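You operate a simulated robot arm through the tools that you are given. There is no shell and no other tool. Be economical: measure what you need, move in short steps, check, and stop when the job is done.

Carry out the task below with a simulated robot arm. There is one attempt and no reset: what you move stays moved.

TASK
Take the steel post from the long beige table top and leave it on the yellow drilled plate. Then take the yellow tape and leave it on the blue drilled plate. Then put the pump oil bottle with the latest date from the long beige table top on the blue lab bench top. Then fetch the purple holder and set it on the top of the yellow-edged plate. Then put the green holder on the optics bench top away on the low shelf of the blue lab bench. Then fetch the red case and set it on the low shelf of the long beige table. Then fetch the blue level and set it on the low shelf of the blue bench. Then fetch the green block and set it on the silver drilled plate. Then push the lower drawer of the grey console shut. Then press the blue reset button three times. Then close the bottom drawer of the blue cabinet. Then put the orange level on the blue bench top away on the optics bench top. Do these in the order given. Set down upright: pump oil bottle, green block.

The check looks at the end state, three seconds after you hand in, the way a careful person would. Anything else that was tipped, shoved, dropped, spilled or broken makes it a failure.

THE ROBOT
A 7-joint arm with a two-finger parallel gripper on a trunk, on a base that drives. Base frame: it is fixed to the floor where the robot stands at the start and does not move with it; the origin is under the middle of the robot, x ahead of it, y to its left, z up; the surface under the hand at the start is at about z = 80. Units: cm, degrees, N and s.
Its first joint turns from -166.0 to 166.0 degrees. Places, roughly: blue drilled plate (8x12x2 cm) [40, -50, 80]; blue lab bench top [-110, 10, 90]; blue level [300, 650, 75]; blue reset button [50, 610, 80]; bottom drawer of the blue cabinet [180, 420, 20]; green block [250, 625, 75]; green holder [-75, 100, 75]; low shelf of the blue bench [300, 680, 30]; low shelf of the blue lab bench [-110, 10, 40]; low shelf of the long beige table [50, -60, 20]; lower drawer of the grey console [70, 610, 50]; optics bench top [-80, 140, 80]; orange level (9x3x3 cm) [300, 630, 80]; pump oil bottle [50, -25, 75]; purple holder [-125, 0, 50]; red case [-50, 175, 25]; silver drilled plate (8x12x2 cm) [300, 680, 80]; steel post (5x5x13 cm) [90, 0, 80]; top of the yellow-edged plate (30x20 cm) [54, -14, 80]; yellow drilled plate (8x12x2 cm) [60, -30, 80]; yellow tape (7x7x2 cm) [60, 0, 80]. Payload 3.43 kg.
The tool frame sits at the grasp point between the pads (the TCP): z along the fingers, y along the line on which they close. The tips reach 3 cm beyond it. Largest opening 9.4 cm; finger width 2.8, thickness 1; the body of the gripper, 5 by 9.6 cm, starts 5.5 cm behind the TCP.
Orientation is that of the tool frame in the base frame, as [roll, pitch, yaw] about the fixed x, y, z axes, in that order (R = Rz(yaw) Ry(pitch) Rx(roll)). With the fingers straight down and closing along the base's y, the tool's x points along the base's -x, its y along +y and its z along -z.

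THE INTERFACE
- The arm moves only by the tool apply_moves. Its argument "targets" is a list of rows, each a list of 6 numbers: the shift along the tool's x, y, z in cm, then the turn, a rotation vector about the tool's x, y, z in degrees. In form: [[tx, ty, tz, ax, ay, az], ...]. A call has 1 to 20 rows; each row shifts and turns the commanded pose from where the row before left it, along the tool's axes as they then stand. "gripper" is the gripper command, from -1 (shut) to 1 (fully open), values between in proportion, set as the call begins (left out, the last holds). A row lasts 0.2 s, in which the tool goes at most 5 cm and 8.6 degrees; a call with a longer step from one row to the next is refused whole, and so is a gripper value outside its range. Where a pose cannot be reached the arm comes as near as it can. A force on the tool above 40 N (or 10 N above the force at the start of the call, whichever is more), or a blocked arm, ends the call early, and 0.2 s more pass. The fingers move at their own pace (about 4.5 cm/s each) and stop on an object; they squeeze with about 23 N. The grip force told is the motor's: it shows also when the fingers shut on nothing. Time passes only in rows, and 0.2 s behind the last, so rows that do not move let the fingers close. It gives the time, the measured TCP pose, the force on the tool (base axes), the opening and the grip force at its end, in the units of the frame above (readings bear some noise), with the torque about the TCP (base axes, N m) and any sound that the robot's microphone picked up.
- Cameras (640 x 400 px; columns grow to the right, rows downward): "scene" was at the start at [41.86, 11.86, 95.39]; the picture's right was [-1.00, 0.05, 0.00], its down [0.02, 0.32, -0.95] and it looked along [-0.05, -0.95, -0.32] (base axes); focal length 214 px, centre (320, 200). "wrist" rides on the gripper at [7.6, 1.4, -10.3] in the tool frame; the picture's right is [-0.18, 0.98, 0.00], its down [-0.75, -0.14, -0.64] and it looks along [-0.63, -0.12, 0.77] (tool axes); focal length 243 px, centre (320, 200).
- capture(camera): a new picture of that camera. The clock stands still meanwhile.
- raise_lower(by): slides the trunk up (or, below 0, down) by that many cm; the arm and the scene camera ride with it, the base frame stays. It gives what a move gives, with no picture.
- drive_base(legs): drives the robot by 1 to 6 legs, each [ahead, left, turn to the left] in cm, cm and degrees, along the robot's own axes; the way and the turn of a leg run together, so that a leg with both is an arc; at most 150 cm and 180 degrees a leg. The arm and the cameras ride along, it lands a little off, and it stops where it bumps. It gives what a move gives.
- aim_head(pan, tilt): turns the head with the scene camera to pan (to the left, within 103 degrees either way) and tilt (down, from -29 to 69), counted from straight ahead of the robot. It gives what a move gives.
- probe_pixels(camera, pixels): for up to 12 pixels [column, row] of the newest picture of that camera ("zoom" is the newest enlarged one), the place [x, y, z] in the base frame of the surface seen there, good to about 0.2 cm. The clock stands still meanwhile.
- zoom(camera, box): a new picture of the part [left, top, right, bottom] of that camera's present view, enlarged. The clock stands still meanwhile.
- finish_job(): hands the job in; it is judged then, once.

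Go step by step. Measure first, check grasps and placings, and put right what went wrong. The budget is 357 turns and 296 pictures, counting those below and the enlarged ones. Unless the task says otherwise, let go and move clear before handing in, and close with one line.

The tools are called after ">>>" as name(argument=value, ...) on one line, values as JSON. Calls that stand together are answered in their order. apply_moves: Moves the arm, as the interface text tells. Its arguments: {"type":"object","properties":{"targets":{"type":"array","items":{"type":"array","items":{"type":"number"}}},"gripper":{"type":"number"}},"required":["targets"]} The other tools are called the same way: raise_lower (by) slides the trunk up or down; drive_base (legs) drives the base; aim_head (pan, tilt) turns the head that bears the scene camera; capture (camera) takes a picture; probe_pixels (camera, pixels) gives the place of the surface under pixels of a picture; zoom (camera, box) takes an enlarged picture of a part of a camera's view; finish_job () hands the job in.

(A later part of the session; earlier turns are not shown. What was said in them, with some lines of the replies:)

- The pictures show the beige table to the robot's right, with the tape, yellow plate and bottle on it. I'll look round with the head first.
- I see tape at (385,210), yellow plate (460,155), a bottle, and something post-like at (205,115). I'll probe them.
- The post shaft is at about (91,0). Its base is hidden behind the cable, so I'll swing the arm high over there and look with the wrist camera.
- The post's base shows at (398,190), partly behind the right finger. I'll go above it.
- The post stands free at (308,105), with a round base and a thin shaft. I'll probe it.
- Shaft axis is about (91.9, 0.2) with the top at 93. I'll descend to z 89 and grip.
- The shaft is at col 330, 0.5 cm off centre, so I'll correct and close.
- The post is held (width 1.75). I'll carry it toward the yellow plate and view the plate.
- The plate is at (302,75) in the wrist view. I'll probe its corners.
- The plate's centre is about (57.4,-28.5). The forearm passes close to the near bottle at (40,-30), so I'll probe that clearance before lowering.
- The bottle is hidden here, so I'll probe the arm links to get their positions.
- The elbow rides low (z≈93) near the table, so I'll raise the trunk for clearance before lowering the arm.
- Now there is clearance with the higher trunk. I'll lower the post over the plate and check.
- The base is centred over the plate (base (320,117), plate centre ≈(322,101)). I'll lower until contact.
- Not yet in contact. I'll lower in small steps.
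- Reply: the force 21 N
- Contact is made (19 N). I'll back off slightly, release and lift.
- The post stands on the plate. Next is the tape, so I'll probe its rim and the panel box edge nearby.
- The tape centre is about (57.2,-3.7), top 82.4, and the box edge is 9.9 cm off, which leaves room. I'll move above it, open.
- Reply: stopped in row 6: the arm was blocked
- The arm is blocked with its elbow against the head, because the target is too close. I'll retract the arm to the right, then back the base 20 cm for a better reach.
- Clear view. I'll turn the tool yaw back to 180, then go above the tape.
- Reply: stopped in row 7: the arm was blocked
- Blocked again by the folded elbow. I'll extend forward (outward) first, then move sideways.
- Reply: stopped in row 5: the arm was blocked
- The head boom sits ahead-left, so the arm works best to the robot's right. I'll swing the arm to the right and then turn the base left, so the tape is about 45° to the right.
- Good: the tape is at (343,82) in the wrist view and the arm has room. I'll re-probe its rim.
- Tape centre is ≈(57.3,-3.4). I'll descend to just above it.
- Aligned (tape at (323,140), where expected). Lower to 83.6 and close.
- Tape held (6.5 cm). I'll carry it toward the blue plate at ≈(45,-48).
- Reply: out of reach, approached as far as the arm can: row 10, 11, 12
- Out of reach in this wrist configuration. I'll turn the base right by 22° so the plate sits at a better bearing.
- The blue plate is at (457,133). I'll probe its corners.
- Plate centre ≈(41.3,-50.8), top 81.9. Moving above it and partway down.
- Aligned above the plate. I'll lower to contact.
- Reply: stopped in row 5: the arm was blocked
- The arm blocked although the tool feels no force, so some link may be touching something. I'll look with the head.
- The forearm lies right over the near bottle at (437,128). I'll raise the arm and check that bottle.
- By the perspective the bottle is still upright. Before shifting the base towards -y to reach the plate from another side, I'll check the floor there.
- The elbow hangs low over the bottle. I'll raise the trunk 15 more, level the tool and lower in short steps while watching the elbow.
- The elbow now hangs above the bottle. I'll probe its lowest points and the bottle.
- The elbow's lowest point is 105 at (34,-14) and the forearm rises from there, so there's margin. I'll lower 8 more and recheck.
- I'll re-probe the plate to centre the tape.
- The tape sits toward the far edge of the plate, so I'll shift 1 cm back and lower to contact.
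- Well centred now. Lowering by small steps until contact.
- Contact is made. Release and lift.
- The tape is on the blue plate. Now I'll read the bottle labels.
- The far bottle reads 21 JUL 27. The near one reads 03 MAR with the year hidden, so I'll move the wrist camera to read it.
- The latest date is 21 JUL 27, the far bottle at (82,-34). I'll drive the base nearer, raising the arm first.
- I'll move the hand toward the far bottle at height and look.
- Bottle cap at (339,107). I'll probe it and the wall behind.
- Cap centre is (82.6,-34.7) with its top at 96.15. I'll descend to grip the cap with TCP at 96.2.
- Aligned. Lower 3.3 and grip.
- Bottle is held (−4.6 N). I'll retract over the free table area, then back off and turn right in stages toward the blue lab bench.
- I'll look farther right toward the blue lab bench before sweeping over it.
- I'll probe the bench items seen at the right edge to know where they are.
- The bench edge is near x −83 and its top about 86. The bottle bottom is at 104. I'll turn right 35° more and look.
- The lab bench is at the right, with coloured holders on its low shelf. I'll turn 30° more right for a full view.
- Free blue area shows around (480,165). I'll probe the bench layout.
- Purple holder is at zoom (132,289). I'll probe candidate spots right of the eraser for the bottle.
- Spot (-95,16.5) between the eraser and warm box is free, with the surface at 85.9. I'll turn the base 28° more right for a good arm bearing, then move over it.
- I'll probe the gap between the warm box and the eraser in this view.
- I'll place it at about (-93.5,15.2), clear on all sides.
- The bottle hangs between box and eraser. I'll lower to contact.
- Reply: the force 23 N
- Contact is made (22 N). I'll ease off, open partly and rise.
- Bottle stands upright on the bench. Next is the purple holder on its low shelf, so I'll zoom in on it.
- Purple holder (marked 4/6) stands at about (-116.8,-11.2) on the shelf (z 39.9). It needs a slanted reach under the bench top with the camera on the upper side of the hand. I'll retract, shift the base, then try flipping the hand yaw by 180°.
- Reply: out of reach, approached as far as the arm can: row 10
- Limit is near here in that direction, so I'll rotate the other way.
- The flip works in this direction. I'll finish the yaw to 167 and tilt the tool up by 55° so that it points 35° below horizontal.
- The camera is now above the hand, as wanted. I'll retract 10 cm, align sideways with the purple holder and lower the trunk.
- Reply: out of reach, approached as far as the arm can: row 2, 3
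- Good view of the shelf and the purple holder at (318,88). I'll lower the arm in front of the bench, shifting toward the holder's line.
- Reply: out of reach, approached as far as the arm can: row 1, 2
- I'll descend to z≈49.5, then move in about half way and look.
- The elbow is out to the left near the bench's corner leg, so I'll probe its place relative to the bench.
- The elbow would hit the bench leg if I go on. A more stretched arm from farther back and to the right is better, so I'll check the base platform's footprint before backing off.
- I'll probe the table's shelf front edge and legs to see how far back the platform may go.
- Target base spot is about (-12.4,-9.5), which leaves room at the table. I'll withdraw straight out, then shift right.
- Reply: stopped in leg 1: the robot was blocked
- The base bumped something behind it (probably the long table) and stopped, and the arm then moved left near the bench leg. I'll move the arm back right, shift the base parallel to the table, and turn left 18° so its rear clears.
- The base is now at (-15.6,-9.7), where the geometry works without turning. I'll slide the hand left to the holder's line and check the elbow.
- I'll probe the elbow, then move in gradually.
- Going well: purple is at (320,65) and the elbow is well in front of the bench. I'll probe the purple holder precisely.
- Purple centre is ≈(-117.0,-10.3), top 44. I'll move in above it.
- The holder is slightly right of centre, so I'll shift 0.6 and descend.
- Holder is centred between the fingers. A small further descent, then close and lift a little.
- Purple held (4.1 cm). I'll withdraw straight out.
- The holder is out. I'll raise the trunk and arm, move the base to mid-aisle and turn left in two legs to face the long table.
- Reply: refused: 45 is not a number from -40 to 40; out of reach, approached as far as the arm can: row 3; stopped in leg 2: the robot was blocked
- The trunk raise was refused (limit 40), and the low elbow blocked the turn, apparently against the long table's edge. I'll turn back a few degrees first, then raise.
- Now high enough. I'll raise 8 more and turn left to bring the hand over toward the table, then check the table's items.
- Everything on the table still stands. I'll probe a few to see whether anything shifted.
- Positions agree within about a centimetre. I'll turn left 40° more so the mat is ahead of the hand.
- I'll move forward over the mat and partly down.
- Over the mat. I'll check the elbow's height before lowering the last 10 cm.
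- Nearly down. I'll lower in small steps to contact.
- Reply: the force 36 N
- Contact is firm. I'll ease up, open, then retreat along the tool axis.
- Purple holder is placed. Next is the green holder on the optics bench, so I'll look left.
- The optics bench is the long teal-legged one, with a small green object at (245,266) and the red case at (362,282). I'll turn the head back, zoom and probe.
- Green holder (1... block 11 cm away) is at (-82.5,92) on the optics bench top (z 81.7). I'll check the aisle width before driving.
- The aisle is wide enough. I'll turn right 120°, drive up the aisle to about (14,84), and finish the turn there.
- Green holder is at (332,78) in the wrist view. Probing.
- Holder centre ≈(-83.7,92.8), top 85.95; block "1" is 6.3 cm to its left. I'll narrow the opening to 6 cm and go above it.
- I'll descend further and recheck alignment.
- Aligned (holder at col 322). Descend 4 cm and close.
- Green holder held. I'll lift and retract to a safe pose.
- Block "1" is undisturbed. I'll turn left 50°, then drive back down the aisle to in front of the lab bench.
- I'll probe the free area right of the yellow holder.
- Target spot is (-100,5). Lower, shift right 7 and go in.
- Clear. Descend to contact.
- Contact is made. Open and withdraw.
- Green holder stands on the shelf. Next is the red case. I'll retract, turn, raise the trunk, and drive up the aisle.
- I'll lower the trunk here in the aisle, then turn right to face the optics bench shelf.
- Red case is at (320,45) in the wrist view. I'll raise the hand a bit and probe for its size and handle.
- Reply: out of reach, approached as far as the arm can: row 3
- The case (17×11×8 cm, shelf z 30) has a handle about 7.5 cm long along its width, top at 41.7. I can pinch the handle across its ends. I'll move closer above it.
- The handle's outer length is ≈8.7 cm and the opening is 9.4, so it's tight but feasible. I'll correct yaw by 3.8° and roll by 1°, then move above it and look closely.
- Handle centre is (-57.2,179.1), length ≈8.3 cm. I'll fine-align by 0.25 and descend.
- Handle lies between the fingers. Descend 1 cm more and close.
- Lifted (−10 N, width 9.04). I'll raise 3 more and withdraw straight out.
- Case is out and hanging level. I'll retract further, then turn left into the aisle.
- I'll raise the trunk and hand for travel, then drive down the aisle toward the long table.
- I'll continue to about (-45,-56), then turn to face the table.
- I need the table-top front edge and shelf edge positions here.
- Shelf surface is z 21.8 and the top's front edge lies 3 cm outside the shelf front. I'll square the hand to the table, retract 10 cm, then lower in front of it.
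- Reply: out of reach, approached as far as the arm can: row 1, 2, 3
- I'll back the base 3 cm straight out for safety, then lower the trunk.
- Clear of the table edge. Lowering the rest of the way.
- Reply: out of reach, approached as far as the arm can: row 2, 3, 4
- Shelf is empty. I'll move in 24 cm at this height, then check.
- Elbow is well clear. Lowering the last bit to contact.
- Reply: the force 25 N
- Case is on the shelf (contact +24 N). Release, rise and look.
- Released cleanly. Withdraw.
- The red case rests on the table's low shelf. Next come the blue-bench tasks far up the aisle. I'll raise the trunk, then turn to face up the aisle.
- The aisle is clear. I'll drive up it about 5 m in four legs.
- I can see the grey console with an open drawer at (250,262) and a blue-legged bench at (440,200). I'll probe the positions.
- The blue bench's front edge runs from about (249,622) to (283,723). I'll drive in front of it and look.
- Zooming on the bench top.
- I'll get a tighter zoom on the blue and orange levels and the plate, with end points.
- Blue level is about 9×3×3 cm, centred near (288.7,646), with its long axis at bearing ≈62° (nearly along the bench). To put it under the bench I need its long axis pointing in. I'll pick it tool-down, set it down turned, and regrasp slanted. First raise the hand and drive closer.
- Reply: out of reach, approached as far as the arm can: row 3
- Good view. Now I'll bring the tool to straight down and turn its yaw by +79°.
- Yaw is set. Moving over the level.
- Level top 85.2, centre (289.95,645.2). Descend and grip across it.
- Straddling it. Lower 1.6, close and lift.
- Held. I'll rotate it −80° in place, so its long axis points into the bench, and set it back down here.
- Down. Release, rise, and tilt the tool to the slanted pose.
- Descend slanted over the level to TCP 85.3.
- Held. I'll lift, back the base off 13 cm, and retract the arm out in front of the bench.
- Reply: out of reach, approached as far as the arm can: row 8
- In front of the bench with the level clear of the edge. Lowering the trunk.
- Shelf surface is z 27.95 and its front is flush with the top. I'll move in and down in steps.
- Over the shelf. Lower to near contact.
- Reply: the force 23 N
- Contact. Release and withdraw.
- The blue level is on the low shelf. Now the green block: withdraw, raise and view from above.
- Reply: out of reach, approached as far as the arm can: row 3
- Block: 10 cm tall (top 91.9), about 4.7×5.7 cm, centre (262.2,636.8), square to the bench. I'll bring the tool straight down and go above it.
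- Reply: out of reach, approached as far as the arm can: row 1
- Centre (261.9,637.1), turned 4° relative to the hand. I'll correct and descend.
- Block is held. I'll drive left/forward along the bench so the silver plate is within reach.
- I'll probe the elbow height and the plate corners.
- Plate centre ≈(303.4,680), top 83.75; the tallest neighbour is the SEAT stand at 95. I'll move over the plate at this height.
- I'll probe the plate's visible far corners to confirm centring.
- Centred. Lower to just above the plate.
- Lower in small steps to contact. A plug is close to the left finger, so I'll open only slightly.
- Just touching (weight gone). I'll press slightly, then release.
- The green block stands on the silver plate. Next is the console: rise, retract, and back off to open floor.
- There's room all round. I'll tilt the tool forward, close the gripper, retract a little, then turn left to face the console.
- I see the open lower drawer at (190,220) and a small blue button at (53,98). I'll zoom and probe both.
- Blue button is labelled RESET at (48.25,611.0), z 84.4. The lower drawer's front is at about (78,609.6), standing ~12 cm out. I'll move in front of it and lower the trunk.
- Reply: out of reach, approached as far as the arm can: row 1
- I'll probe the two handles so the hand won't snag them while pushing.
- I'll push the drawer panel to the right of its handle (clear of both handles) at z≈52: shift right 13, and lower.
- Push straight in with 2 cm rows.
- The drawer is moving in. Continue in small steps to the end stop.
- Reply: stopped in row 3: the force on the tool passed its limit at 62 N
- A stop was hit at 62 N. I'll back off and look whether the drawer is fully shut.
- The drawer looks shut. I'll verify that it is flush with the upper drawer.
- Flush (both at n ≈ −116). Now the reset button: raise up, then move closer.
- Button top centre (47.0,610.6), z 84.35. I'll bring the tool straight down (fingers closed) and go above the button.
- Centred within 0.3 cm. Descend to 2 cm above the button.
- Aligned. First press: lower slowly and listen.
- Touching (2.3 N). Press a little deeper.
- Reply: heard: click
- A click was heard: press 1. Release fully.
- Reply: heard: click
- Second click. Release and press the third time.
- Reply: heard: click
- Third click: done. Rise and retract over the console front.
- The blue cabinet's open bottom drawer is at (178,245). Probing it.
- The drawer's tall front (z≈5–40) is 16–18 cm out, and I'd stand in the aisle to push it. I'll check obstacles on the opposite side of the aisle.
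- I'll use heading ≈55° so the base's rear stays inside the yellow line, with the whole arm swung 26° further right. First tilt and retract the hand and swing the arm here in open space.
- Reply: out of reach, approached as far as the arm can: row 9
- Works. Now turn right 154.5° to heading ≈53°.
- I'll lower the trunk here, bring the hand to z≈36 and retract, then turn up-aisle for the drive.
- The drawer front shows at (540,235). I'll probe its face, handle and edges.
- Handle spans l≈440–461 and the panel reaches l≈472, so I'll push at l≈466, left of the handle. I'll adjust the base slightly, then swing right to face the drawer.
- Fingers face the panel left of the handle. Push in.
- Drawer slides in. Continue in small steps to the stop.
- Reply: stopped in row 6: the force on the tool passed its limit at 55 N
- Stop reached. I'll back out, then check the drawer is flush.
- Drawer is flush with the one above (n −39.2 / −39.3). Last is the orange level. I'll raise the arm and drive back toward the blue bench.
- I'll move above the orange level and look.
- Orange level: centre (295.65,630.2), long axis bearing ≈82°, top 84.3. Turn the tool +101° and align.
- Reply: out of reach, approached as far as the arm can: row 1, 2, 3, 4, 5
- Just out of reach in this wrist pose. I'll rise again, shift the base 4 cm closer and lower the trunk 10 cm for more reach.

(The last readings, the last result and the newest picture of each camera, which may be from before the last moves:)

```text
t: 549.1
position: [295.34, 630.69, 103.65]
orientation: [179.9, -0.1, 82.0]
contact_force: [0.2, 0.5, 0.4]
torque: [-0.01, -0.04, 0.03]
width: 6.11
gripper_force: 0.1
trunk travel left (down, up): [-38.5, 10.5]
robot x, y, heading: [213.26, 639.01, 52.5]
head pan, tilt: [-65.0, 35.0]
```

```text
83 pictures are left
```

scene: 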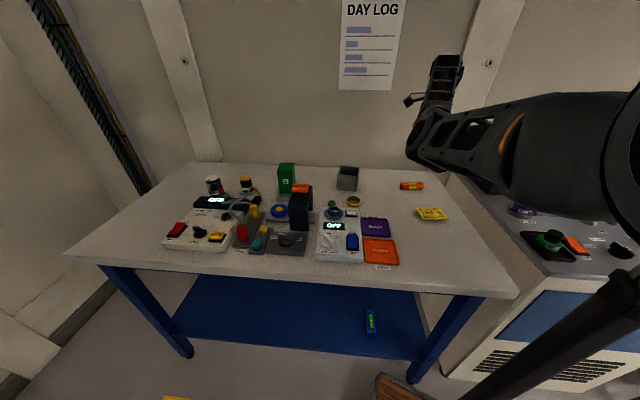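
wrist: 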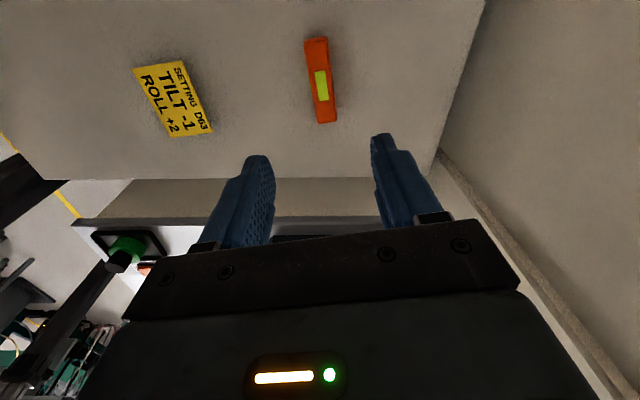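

Clear now. Re-probe the level, then descend.

>>> probe_pixels(camera="wrist", pixels=[[306, 42], [327, 40], [317, 121], [336, 119], [321, 80]])

```text
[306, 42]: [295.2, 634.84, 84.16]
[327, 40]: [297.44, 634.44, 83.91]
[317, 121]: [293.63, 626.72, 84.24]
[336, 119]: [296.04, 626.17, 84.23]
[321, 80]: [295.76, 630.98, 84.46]
```

>>> apply_moves(targets=[[-0.1, 0.28, 3, 0, 0, 2.2], [0, 0, 4, 0, 0, 0], [0, 0, 4, 0, 0, 0], [0, 0, 4, 0, 0, 0], [0, 0, 1.5, 0, 0, 0], [0, 0, 0, 0, 0, 0]])

>>> capture(camera="wrist")

```text
t: 550.5
position: [295.71, 630.53, 86.88]
orientation: [180.0, 0.1, 79.7]
contact_force: [-0.3, -0.1, 0.2]
torque: [-0.01, 0.02, 0.05]
width: 6.12
gripper_force: 0.1
trunk travel left (down, up): [-38.5, 10.5]
robot x, y, heading: [213.08, 639.36, 52.5]
head pan, tilt: [-65.0, 35.0]
```

```text
82 pictures are left
```

wrist: 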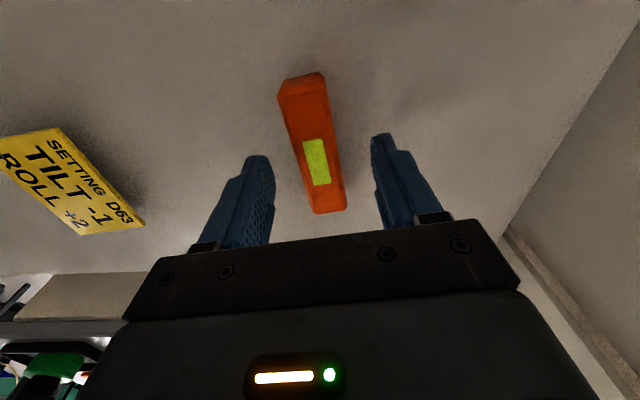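

Straddling. Lower 1.9, close and lift.

>>> apply_moves(targets=[[0, 0, 1.9, 0, 0, 0], [0, 0, 0, 0, 0, 0]])

>>> apply_moves(targets=[[0, 0, 0, 0, 0, 0], [0, 0, 0, 0, 0, 0], [0, 0, 0, 0, 0, 0], [0, 0, 0, 0, 0, 0]], gripper=-1)

>>> apply_moves(targets=[[0, 0, -3, 0, 0, 0], [0, 0, -4, 0, 0, 0], [0, 0, -4, 0, 0, 0], [0, 0, -4, 0, 0, 0], [0, 0, -4, 0, 0, 0], [0, 0, 0, 0, 0, 0]])

>>> capture(camera="wrist")

```text
t: 551.1
position: [295.76, 630.67, 85.2]
orientation: [-179.9, 0.1, 79.8]
contact_force: [0.5, 0.1, -0.9]
torque: [0.01, -0.01, -0.05]
width: 6.09
gripper_force: 0.0
trunk travel left (down, up): [-38.5, 10.5]
robot x, y, heading: [213.31, 639.68, 52.3]
head pan, tilt: [-65.0, 35.0]
```

```text
t: 552.1
position: [295.68, 630.62, 85.25]
orientation: [180.0, 0.0, 79.7]
contact_force: [-0.1, 0.1, 0.6]
torque: [-0.06, 0.01, 0.04]
width: 2.52
gripper_force: 22.9
trunk travel left (down, up): [-38.5, 10.5]
robot x, y, heading: [213.16, 639.32, 52.1]
head pan, tilt: [-65.0, 35.0]
```

```text
t: 553.5
position: [295.91, 630.51, 104.18]
orientation: [-179.9, 0.0, 79.6]
contact_force: [0.3, -0.1, -1.3]
torque: [-0.03, -0.04, -0.01]
width: 2.54
gripper_force: 23.1
trunk travel left (down, up): [-38.5, 10.5]
robot x, y, heading: [213.15, 639.2, 52.4]
head pan, tilt: [-65.0, 35.0]
```

```text
81 pictures are left
```

wrist: 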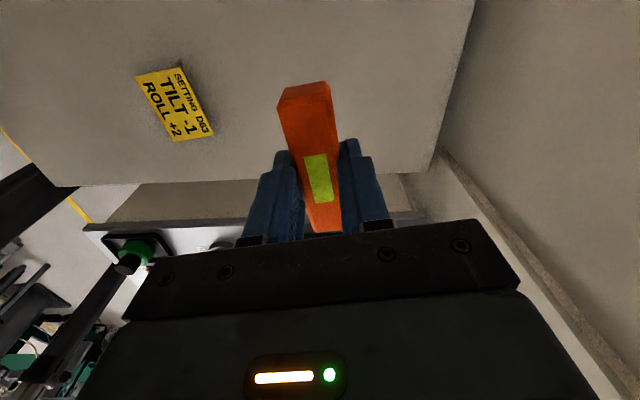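

Held (2.5 cm). I'll raise, retract the arm and back out from the bench.

>>> raise_lower(by=8)

>>> apply_moves(targets=[[-0.3, -4, 0, 0, 0, 0], [-0.3, -4, 0, 0, 0, 0], [-0.3, -4, 0, 0, 0, 0], [-0.3, -4, 0, 0, 0, 0], [0, 0, 0, 0, 0, 0]])

>>> drive_base(legs=[[-14.7, 42.6, 0]])

>>> capture(camera="wrist")

```text
t: 554.7
position: [295.92, 630.47, 112.13]
orientation: [180.0, 0.0, 79.7]
contact_force: [0.4, 0.2, -1.3]
torque: [0.02, -0.03, 0.01]
width: 2.54
gripper_force: 22.9
trunk travel left (down, up): [-46.5, 2.5]
robot x, y, heading: [213.15, 638.95, 52.5]
head pan, tilt: [-65.0, 35.0]
```

```text
t: 555.9
position: [279.73, 632.08, 112.21]
orientation: [-179.9, 0.0, 79.8]
contact_force: [-0.3, -0.6, -1.2]
torque: [0.01, -0.04, 0.02]
width: 2.53
gripper_force: 23.1
trunk travel left (down, up): [-46.5, 2.5]
robot x, y, heading: [213.1, 639.1, 52.2]
head pan, tilt: [-65.0, 35.0]
```

```text
t: 558.6
position: [237.0, 647.37, 112.28]
orientation: [180.0, 0.0, 80.3]
contact_force: [-0.2, -0.1, -0.7]
torque: [-0.01, 0.0, 0.03]
width: 2.51
gripper_force: 22.6
trunk travel left (down, up): [-46.5, 2.5]
robot x, y, heading: [170.5, 653.66, 52.6]
head pan, tilt: [-65.0, 35.0]
```

```text
80 pictures are left
```

wrist: 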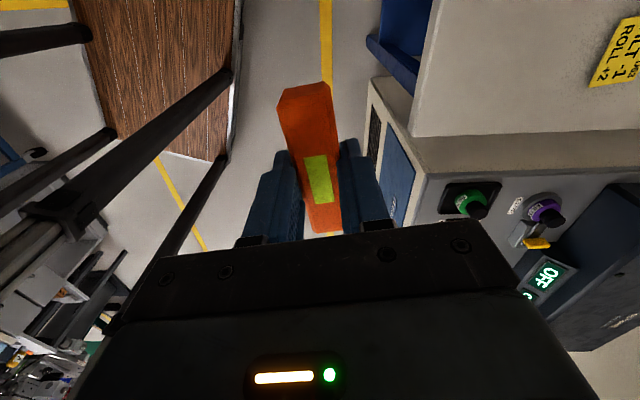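

I'll swing the arm left to lie along the travel direction, then turn right to face down the aisle.

>>> apply_moves(targets=[[3.84, -1.26, 0, 0, 0, 0], [3.84, -1.26, 0, 0, 0, 0], [3.84, -1.26, 0, 0, 0, 0], [3.84, -1.26, 0, 0, 0, 0], [3.84, -1.26, 0, 0, 0, 0], [3.84, -1.26, 0, 0, 0, 0], [3.84, -1.26, 0, 0, 0, 0], [3.84, -1.26, 0, 0, 0, 0], [0, 0, 0, 0, 0, 0]])

>>> drive_base(legs=[[0, 0, -138.6]])

>>> aim_head(pan=0, tilt=20)

>>> capture(camera="scene")

```text
t: 560.6
position: [232.3, 679.47, 112.3]
orientation: [-180.0, 0.0, 80.2]
contact_force: [-0.3, -0.3, -0.9]
torque: [0.03, -0.02, 0.0]
width: 2.54
gripper_force: 23.0
trunk travel left (down, up): [-46.5, 2.5]
robot x, y, heading: [170.2, 653.64, 52.8]
head pan, tilt: [-65.0, 35.0]
```

```text
t: 566.7
position: [140.47, 593.53, 112.31]
orientation: [179.9, 0.0, -58.6]
contact_force: [0.4, 0.7, -0.7]
torque: [-0.05, 0.02, -0.01]
width: 2.53
gripper_force: 23.1
trunk travel left (down, up): [-46.5, 2.5]
robot x, y, heading: [169.91, 653.77, -85.8]
head pan, tilt: [-65.0, 35.0]
```

```text
t: 568.1
position: [140.53, 593.57, 112.38]
orientation: [179.9, 0.0, -58.6]
contact_force: [0.6, -0.2, -0.9]
torque: [0.0, -0.03, 0.0]
width: 2.51
gripper_force: 23.5
trunk travel left (down, up): [-46.5, 2.5]
robot x, y, heading: [170.52, 653.65, -85.9]
head pan, tilt: [0.0, 20.0]
```

```text
79 pictures are left
```

scene: 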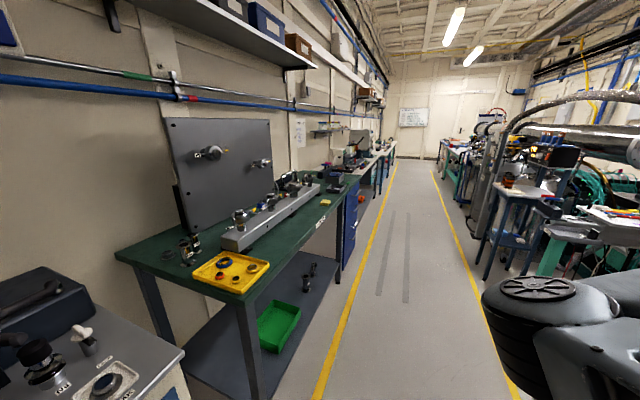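

Aisle is clear. Driving down it.

>>> drive_base(legs=[[115.3, -41, 0], [115.3, -41, 0]])

>>> drive_base(legs=[[106, -42.1, 0], [106, -42.1, 0], [106, -42.1, 0]])

>>> aim_head(pan=-75, tilt=30)

>>> capture(camera="scene")

```text
t: 580.1
position: [68.0, 358.63, 112.35]
orientation: [180.0, 0.0, -60.6]
contact_force: [0.1, 0.1, -1.3]
torque: [0.01, -0.04, 0.01]
width: 2.55
gripper_force: 23.1
trunk travel left (down, up): [-46.5, 2.5]
robot x, y, heading: [99.95, 417.82, -88.0]
head pan, tilt: [0.0, 20.0]
```

```text
t: 596.7
position: [-42.89, 35.5, 112.42]
orientation: [179.9, 0.0, -60.2]
contact_force: [-0.1, 0.4, -0.9]
torque: [-0.05, 0.0, 0.0]
width: 2.52
gripper_force: 23.1
trunk travel left (down, up): [-46.5, 2.5]
robot x, y, heading: [-11.19, 95.07, -87.7]
head pan, tilt: [0.0, 20.0]
```

```text
t: 598.2
position: [-42.9, 35.41, 112.42]
orientation: [-180.0, 0.0, -60.3]
contact_force: [0.4, 0.1, -1.0]
torque: [0.02, 0.01, -0.03]
width: 2.55
gripper_force: 23.4
trunk travel left (down, up): [-46.5, 2.5]
robot x, y, heading: [-11.11, 94.97, -87.8]
head pan, tilt: [-75.0, 30.0]
```

```text
78 pictures are left
```

scene: 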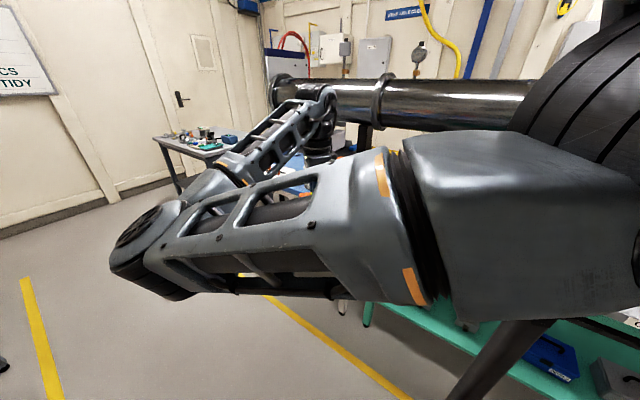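

I'll turn right 64° to bring the hand over the optics bench.

>>> drive_base(legs=[[0, 0, -64]])

>>> capture(camera="wrist")

>>> aim_head(pan=-40, tilt=35)

>>> capture(camera="scene")

```text
t: 601.4
position: [-78.37, 97.16, 112.39]
orientation: [-180.0, 0.0, -124.2]
contact_force: [-0.1, 0.1, -1.0]
torque: [-0.02, 0.04, -0.02]
width: 2.53
gripper_force: 22.9
trunk travel left (down, up): [-46.5, 2.5]
robot x, y, heading: [-10.88, 94.68, -151.6]
head pan, tilt: [-75.0, 30.0]
```

```text
77 pictures are left
```

wrist: 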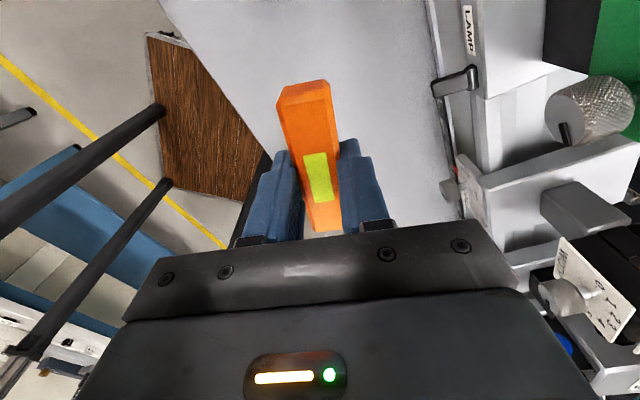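

```text
t: 602.4
position: [-78.29, 97.08, 112.43]
orientation: [-180.0, -0.1, -124.2]
contact_force: [0.4, 0.6, -1.3]
torque: [-0.03, 0.02, -0.01]
width: 2.56
gripper_force: 22.9
trunk travel left (down, up): [-46.5, 2.5]
robot x, y, heading: [-11.01, 94.58, -151.4]
head pan, tilt: [-40.0, 35.0]
```

```text
76 pictures are left
```

scene: 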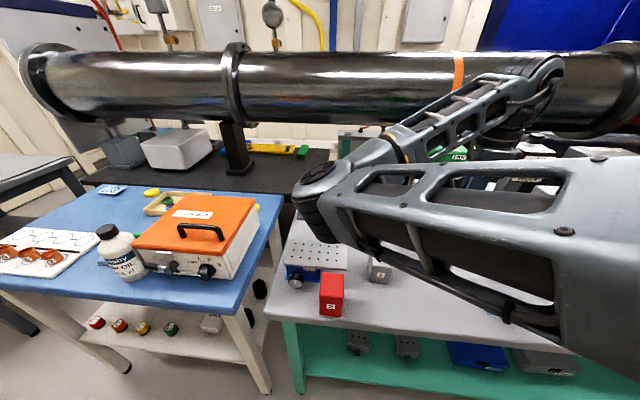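

I'll probe the elbow and the area below.

>>> probe_pixels(camera="scene", pixels=[[330, 225], [350, 245], [310, 235], [378, 268], [331, 290], [430, 300]])

>>> probe_pixels(camera="wrist", pixels=[[240, 60], [390, 60], [435, 90], [400, 150], [445, 180], [240, 130], [360, 100]])

```text
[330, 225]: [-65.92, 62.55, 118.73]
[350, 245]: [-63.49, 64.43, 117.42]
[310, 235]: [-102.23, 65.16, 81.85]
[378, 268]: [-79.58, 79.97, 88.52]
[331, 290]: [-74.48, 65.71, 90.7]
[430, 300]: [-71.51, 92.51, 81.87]
```

```text
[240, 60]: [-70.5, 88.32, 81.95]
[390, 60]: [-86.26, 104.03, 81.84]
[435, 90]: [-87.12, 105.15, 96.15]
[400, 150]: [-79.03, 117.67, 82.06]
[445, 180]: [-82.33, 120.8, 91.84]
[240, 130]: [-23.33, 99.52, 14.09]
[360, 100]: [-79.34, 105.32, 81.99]
```

The rail hardware is near (-87,105), so I'll aim at (-75.5,96). I'll also back the base 12 cm so the elbow stays higher and clear.

>>> drive_base(legs=[[-8.2, 8.7, 0]])

>>> apply_moves(targets=[[0.87, 2.83, 0, 0, 0, 0], [0.87, 2.83, 0, 0, 0, 0], [0.87, 2.83, 0, 0, 0, 0], [0, 0, 4, 0, 0, 0], [0, 0, 4, 0, 0, 0], [0, 0, 4, 0, 0, 0], [0, 0, 0, 0, 0, 0]])

>>> capture(camera="scene")

>>> capture(camera="wrist")

```text
t: 603.6
position: [-67.12, 93.32, 112.26]
orientation: [180.0, 0.0, -124.1]
contact_force: [-0.3, 0.5, -0.1]
torque: [-0.02, 0.0, -0.01]
width: 2.51
gripper_force: 22.5
trunk travel left (down, up): [-46.5, 2.5]
robot x, y, heading: [0.23, 91.04, -151.4]
head pan, tilt: [-40.0, 35.0]
```

```text
t: 605.2
position: [-75.46, 95.95, 100.26]
orientation: [-179.9, 0.0, -124.1]
contact_force: [0.0, -0.2, -0.1]
torque: [-0.01, -0.02, 0.01]
width: 2.53
gripper_force: 23.0
trunk travel left (down, up): [-46.5, 2.5]
robot x, y, heading: [0.14, 91.25, -151.8]
head pan, tilt: [-40.0, 35.0]
```

```text
75 pictures are left
```

scene: 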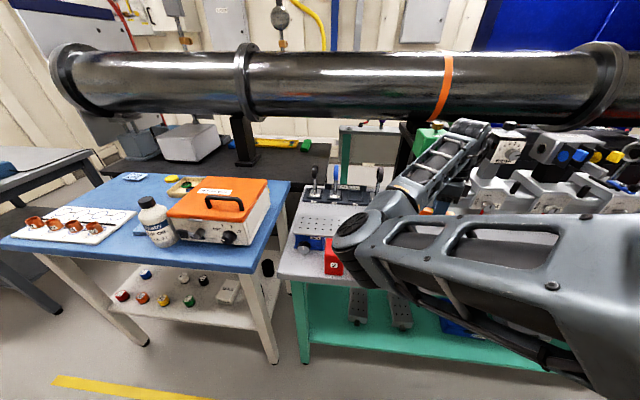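

```text
74 pictures are left
```

wrist: 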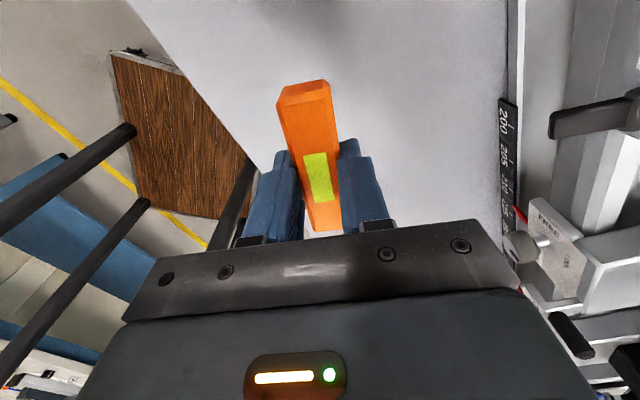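

>>> probe_pixels(camera="scene", pixels=[[350, 235], [365, 270], [350, 265], [390, 280]])

```text
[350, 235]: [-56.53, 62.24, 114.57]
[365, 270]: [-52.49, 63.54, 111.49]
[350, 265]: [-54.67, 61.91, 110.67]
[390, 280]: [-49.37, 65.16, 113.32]
```

Elbow is clear. Lower to contact.

>>> apply_moves(targets=[[0, 0, 4, 0, 0, 0], [0, 0, 4, 0, 0, 0], [0, 0, 4, 0, 0, 0], [0, 0, 1.8, 0, 0, 0], [0, 0, 0.4, 0, 0, 0], [0, 0, 0, 0, 0, 0]])

>>> capture(camera="wrist")

```text
t: 606.6
position: [-75.35, 95.94, 86.15]
orientation: [180.0, 0.0, -124.1]
contact_force: [-0.3, -0.1, 0.0]
torque: [0.03, 0.04, 0.02]
width: 2.54
gripper_force: 23.5
trunk travel left (down, up): [-46.5, 2.5]
robot x, y, heading: [0.03, 90.83, -151.6]
head pan, tilt: [-40.0, 35.0]
```

```text
73 pictures are left
```

wrist: 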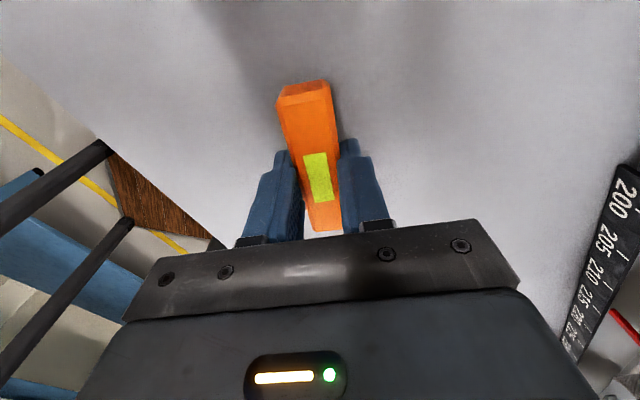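

>>> apply_moves(targets=[[0, 0, 0.4, 0, 0, 0], [0, 0, 0.2, 0, 0, 0], [0, 0, 0.2, 0, 0, 0], [0, 0, 0.15, 0, 0, 0], [0, 0, 0, 0, 0, 0]])

```text
t: 607.8
position: [-75.46, 95.87, 85.25]
orientation: [179.9, 0.0, -124.0]
contact_force: [-0.3, 0.5, -1.3]
torque: [-0.03, -0.01, 0.0]
width: 2.54
gripper_force: 23.0
trunk travel left (down, up): [-46.5, 2.5]
robot x, y, heading: [-0.01, 91.07, -151.3]
head pan, tilt: [-40.0, 35.0]
```

>>> apply_moves(targets=[[0, 0, 0.15, 0, 0, 0], [0, 0, 0.15, 0, 0, 0], [0, 0, 0, 0, 0, 0]])

```text
t: 608.6
position: [-75.5, 95.87, 84.99]
orientation: [179.7, -0.1, -124.1]
contact_force: [1.6, 1.3, 21.3]
torque: [0.06, -0.08, -0.01]
width: 2.56
gripper_force: 23.1
trunk travel left (down, up): [-46.5, 2.5]
robot x, y, heading: [-0.07, 91.04, -151.6]
head pan, tilt: [-40.0, 35.0]
```

Contact (21 N). Release and rise.

>>> apply_moves(targets=[[0, 0, -0.1, 0, 0, 0], [0, 0, 0, 0, 0, 0], [0, 0, 0, 0, 0, 0]], gripper=0.3)

>>> apply_moves(targets=[[0, 0, -3, 0, 0, 0], [0, 0, -4, 0, 0, 0], [0, 0, -4, 0, 0, 0], [0, 0, -4, 0, 0, 0], [0, 0, -4, 0, 0, 0], [0, 0, -4, 0, 0, 0], [0, 0, 0, 0, 0, 0]])

>>> capture(camera="wrist")

>>> capture(camera="scene")

```text
t: 609.1
position: [-75.67, 95.75, 84.95]
orientation: [180.0, 0.0, -124.0]
contact_force: [-0.9, 0.0, 2.4]
torque: [-0.03, -0.05, 0.03]
width: 6.05
gripper_force: 0.0
trunk travel left (down, up): [-46.5, 2.5]
robot x, y, heading: [-0.02, 91.2, -151.6]
head pan, tilt: [-40.0, 35.0]
stopped in row 2: the force on the tool passed its limit at 49 N (the readings are from after the stop); the commanded pose is now the measured one
```

```text
t: 610.7
position: [-75.58, 95.96, 108.01]
orientation: [-179.9, -0.1, -123.9]
contact_force: [0.5, 0.5, -0.1]
torque: [0.02, 0.03, -0.01]
width: 6.11
gripper_force: 0.0
trunk travel left (down, up): [-46.5, 2.5]
robot x, y, heading: [0.46, 91.09, -151.5]
head pan, tilt: [-40.0, 35.0]
```

```text
72 pictures are left
```

wrist: 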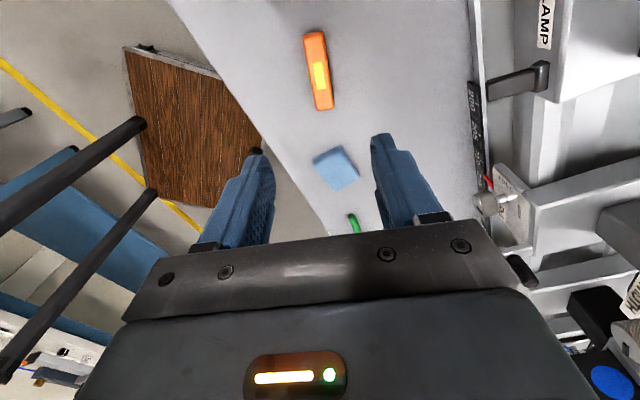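

```text
71 pictures are left
```

scene: 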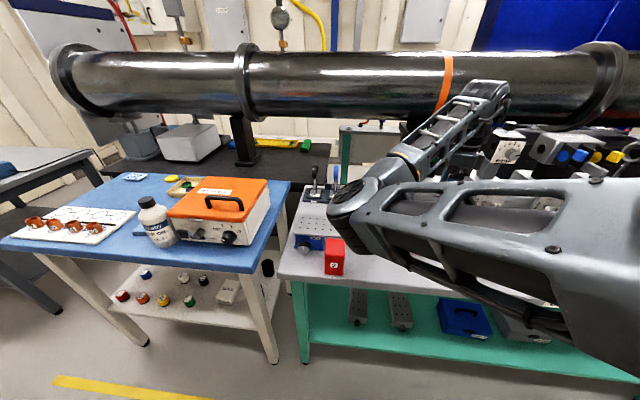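

The orange level lies on the optics bench, and the bottle and green holder look fine. A last look at the long table.

>>> aim_head(pan=95, tilt=25)

>>> capture(camera="scene")

>>> zoom(camera="scene", box=[160, 100, 480, 300])

```text
t: 612.9
position: [-75.6, 95.88, 107.93]
orientation: [179.9, 0.0, -124.0]
contact_force: [0.0, 0.5, -0.7]
torque: [0.03, 0.01, 0.0]
width: 6.09
gripper_force: 0.0
trunk travel left (down, up): [-46.5, 2.5]
robot x, y, heading: [0.47, 91.35, -151.6]
head pan, tilt: [95.0, 25.0]
```

```text
70 pictures are left
```

scene: 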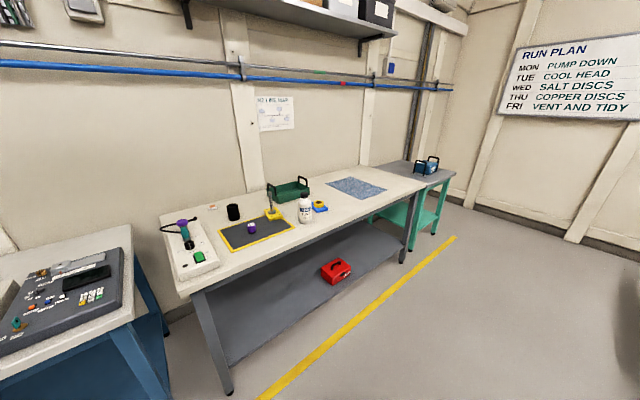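

```text
2.00 times, centred on (320, 200) of scene
```

zoom: 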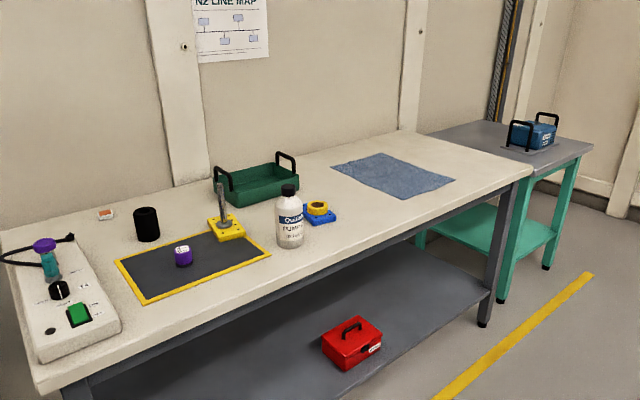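

Everything is in place: post on the yellow plate, tape on the blue plate, purple holder on the mat, red case on the table's low shelf. The hand is empty and clear, so I'll hand in.

>>> finish_job()

```text
The job is handed in.
```

All twelve steps are done in the order given and the job is handed in, but I can't rule out about 1 cm of movement of the long beige table: the base was blocked once near it, and the arm's elbow once at its edge. Nothing on the table tipped or fell.
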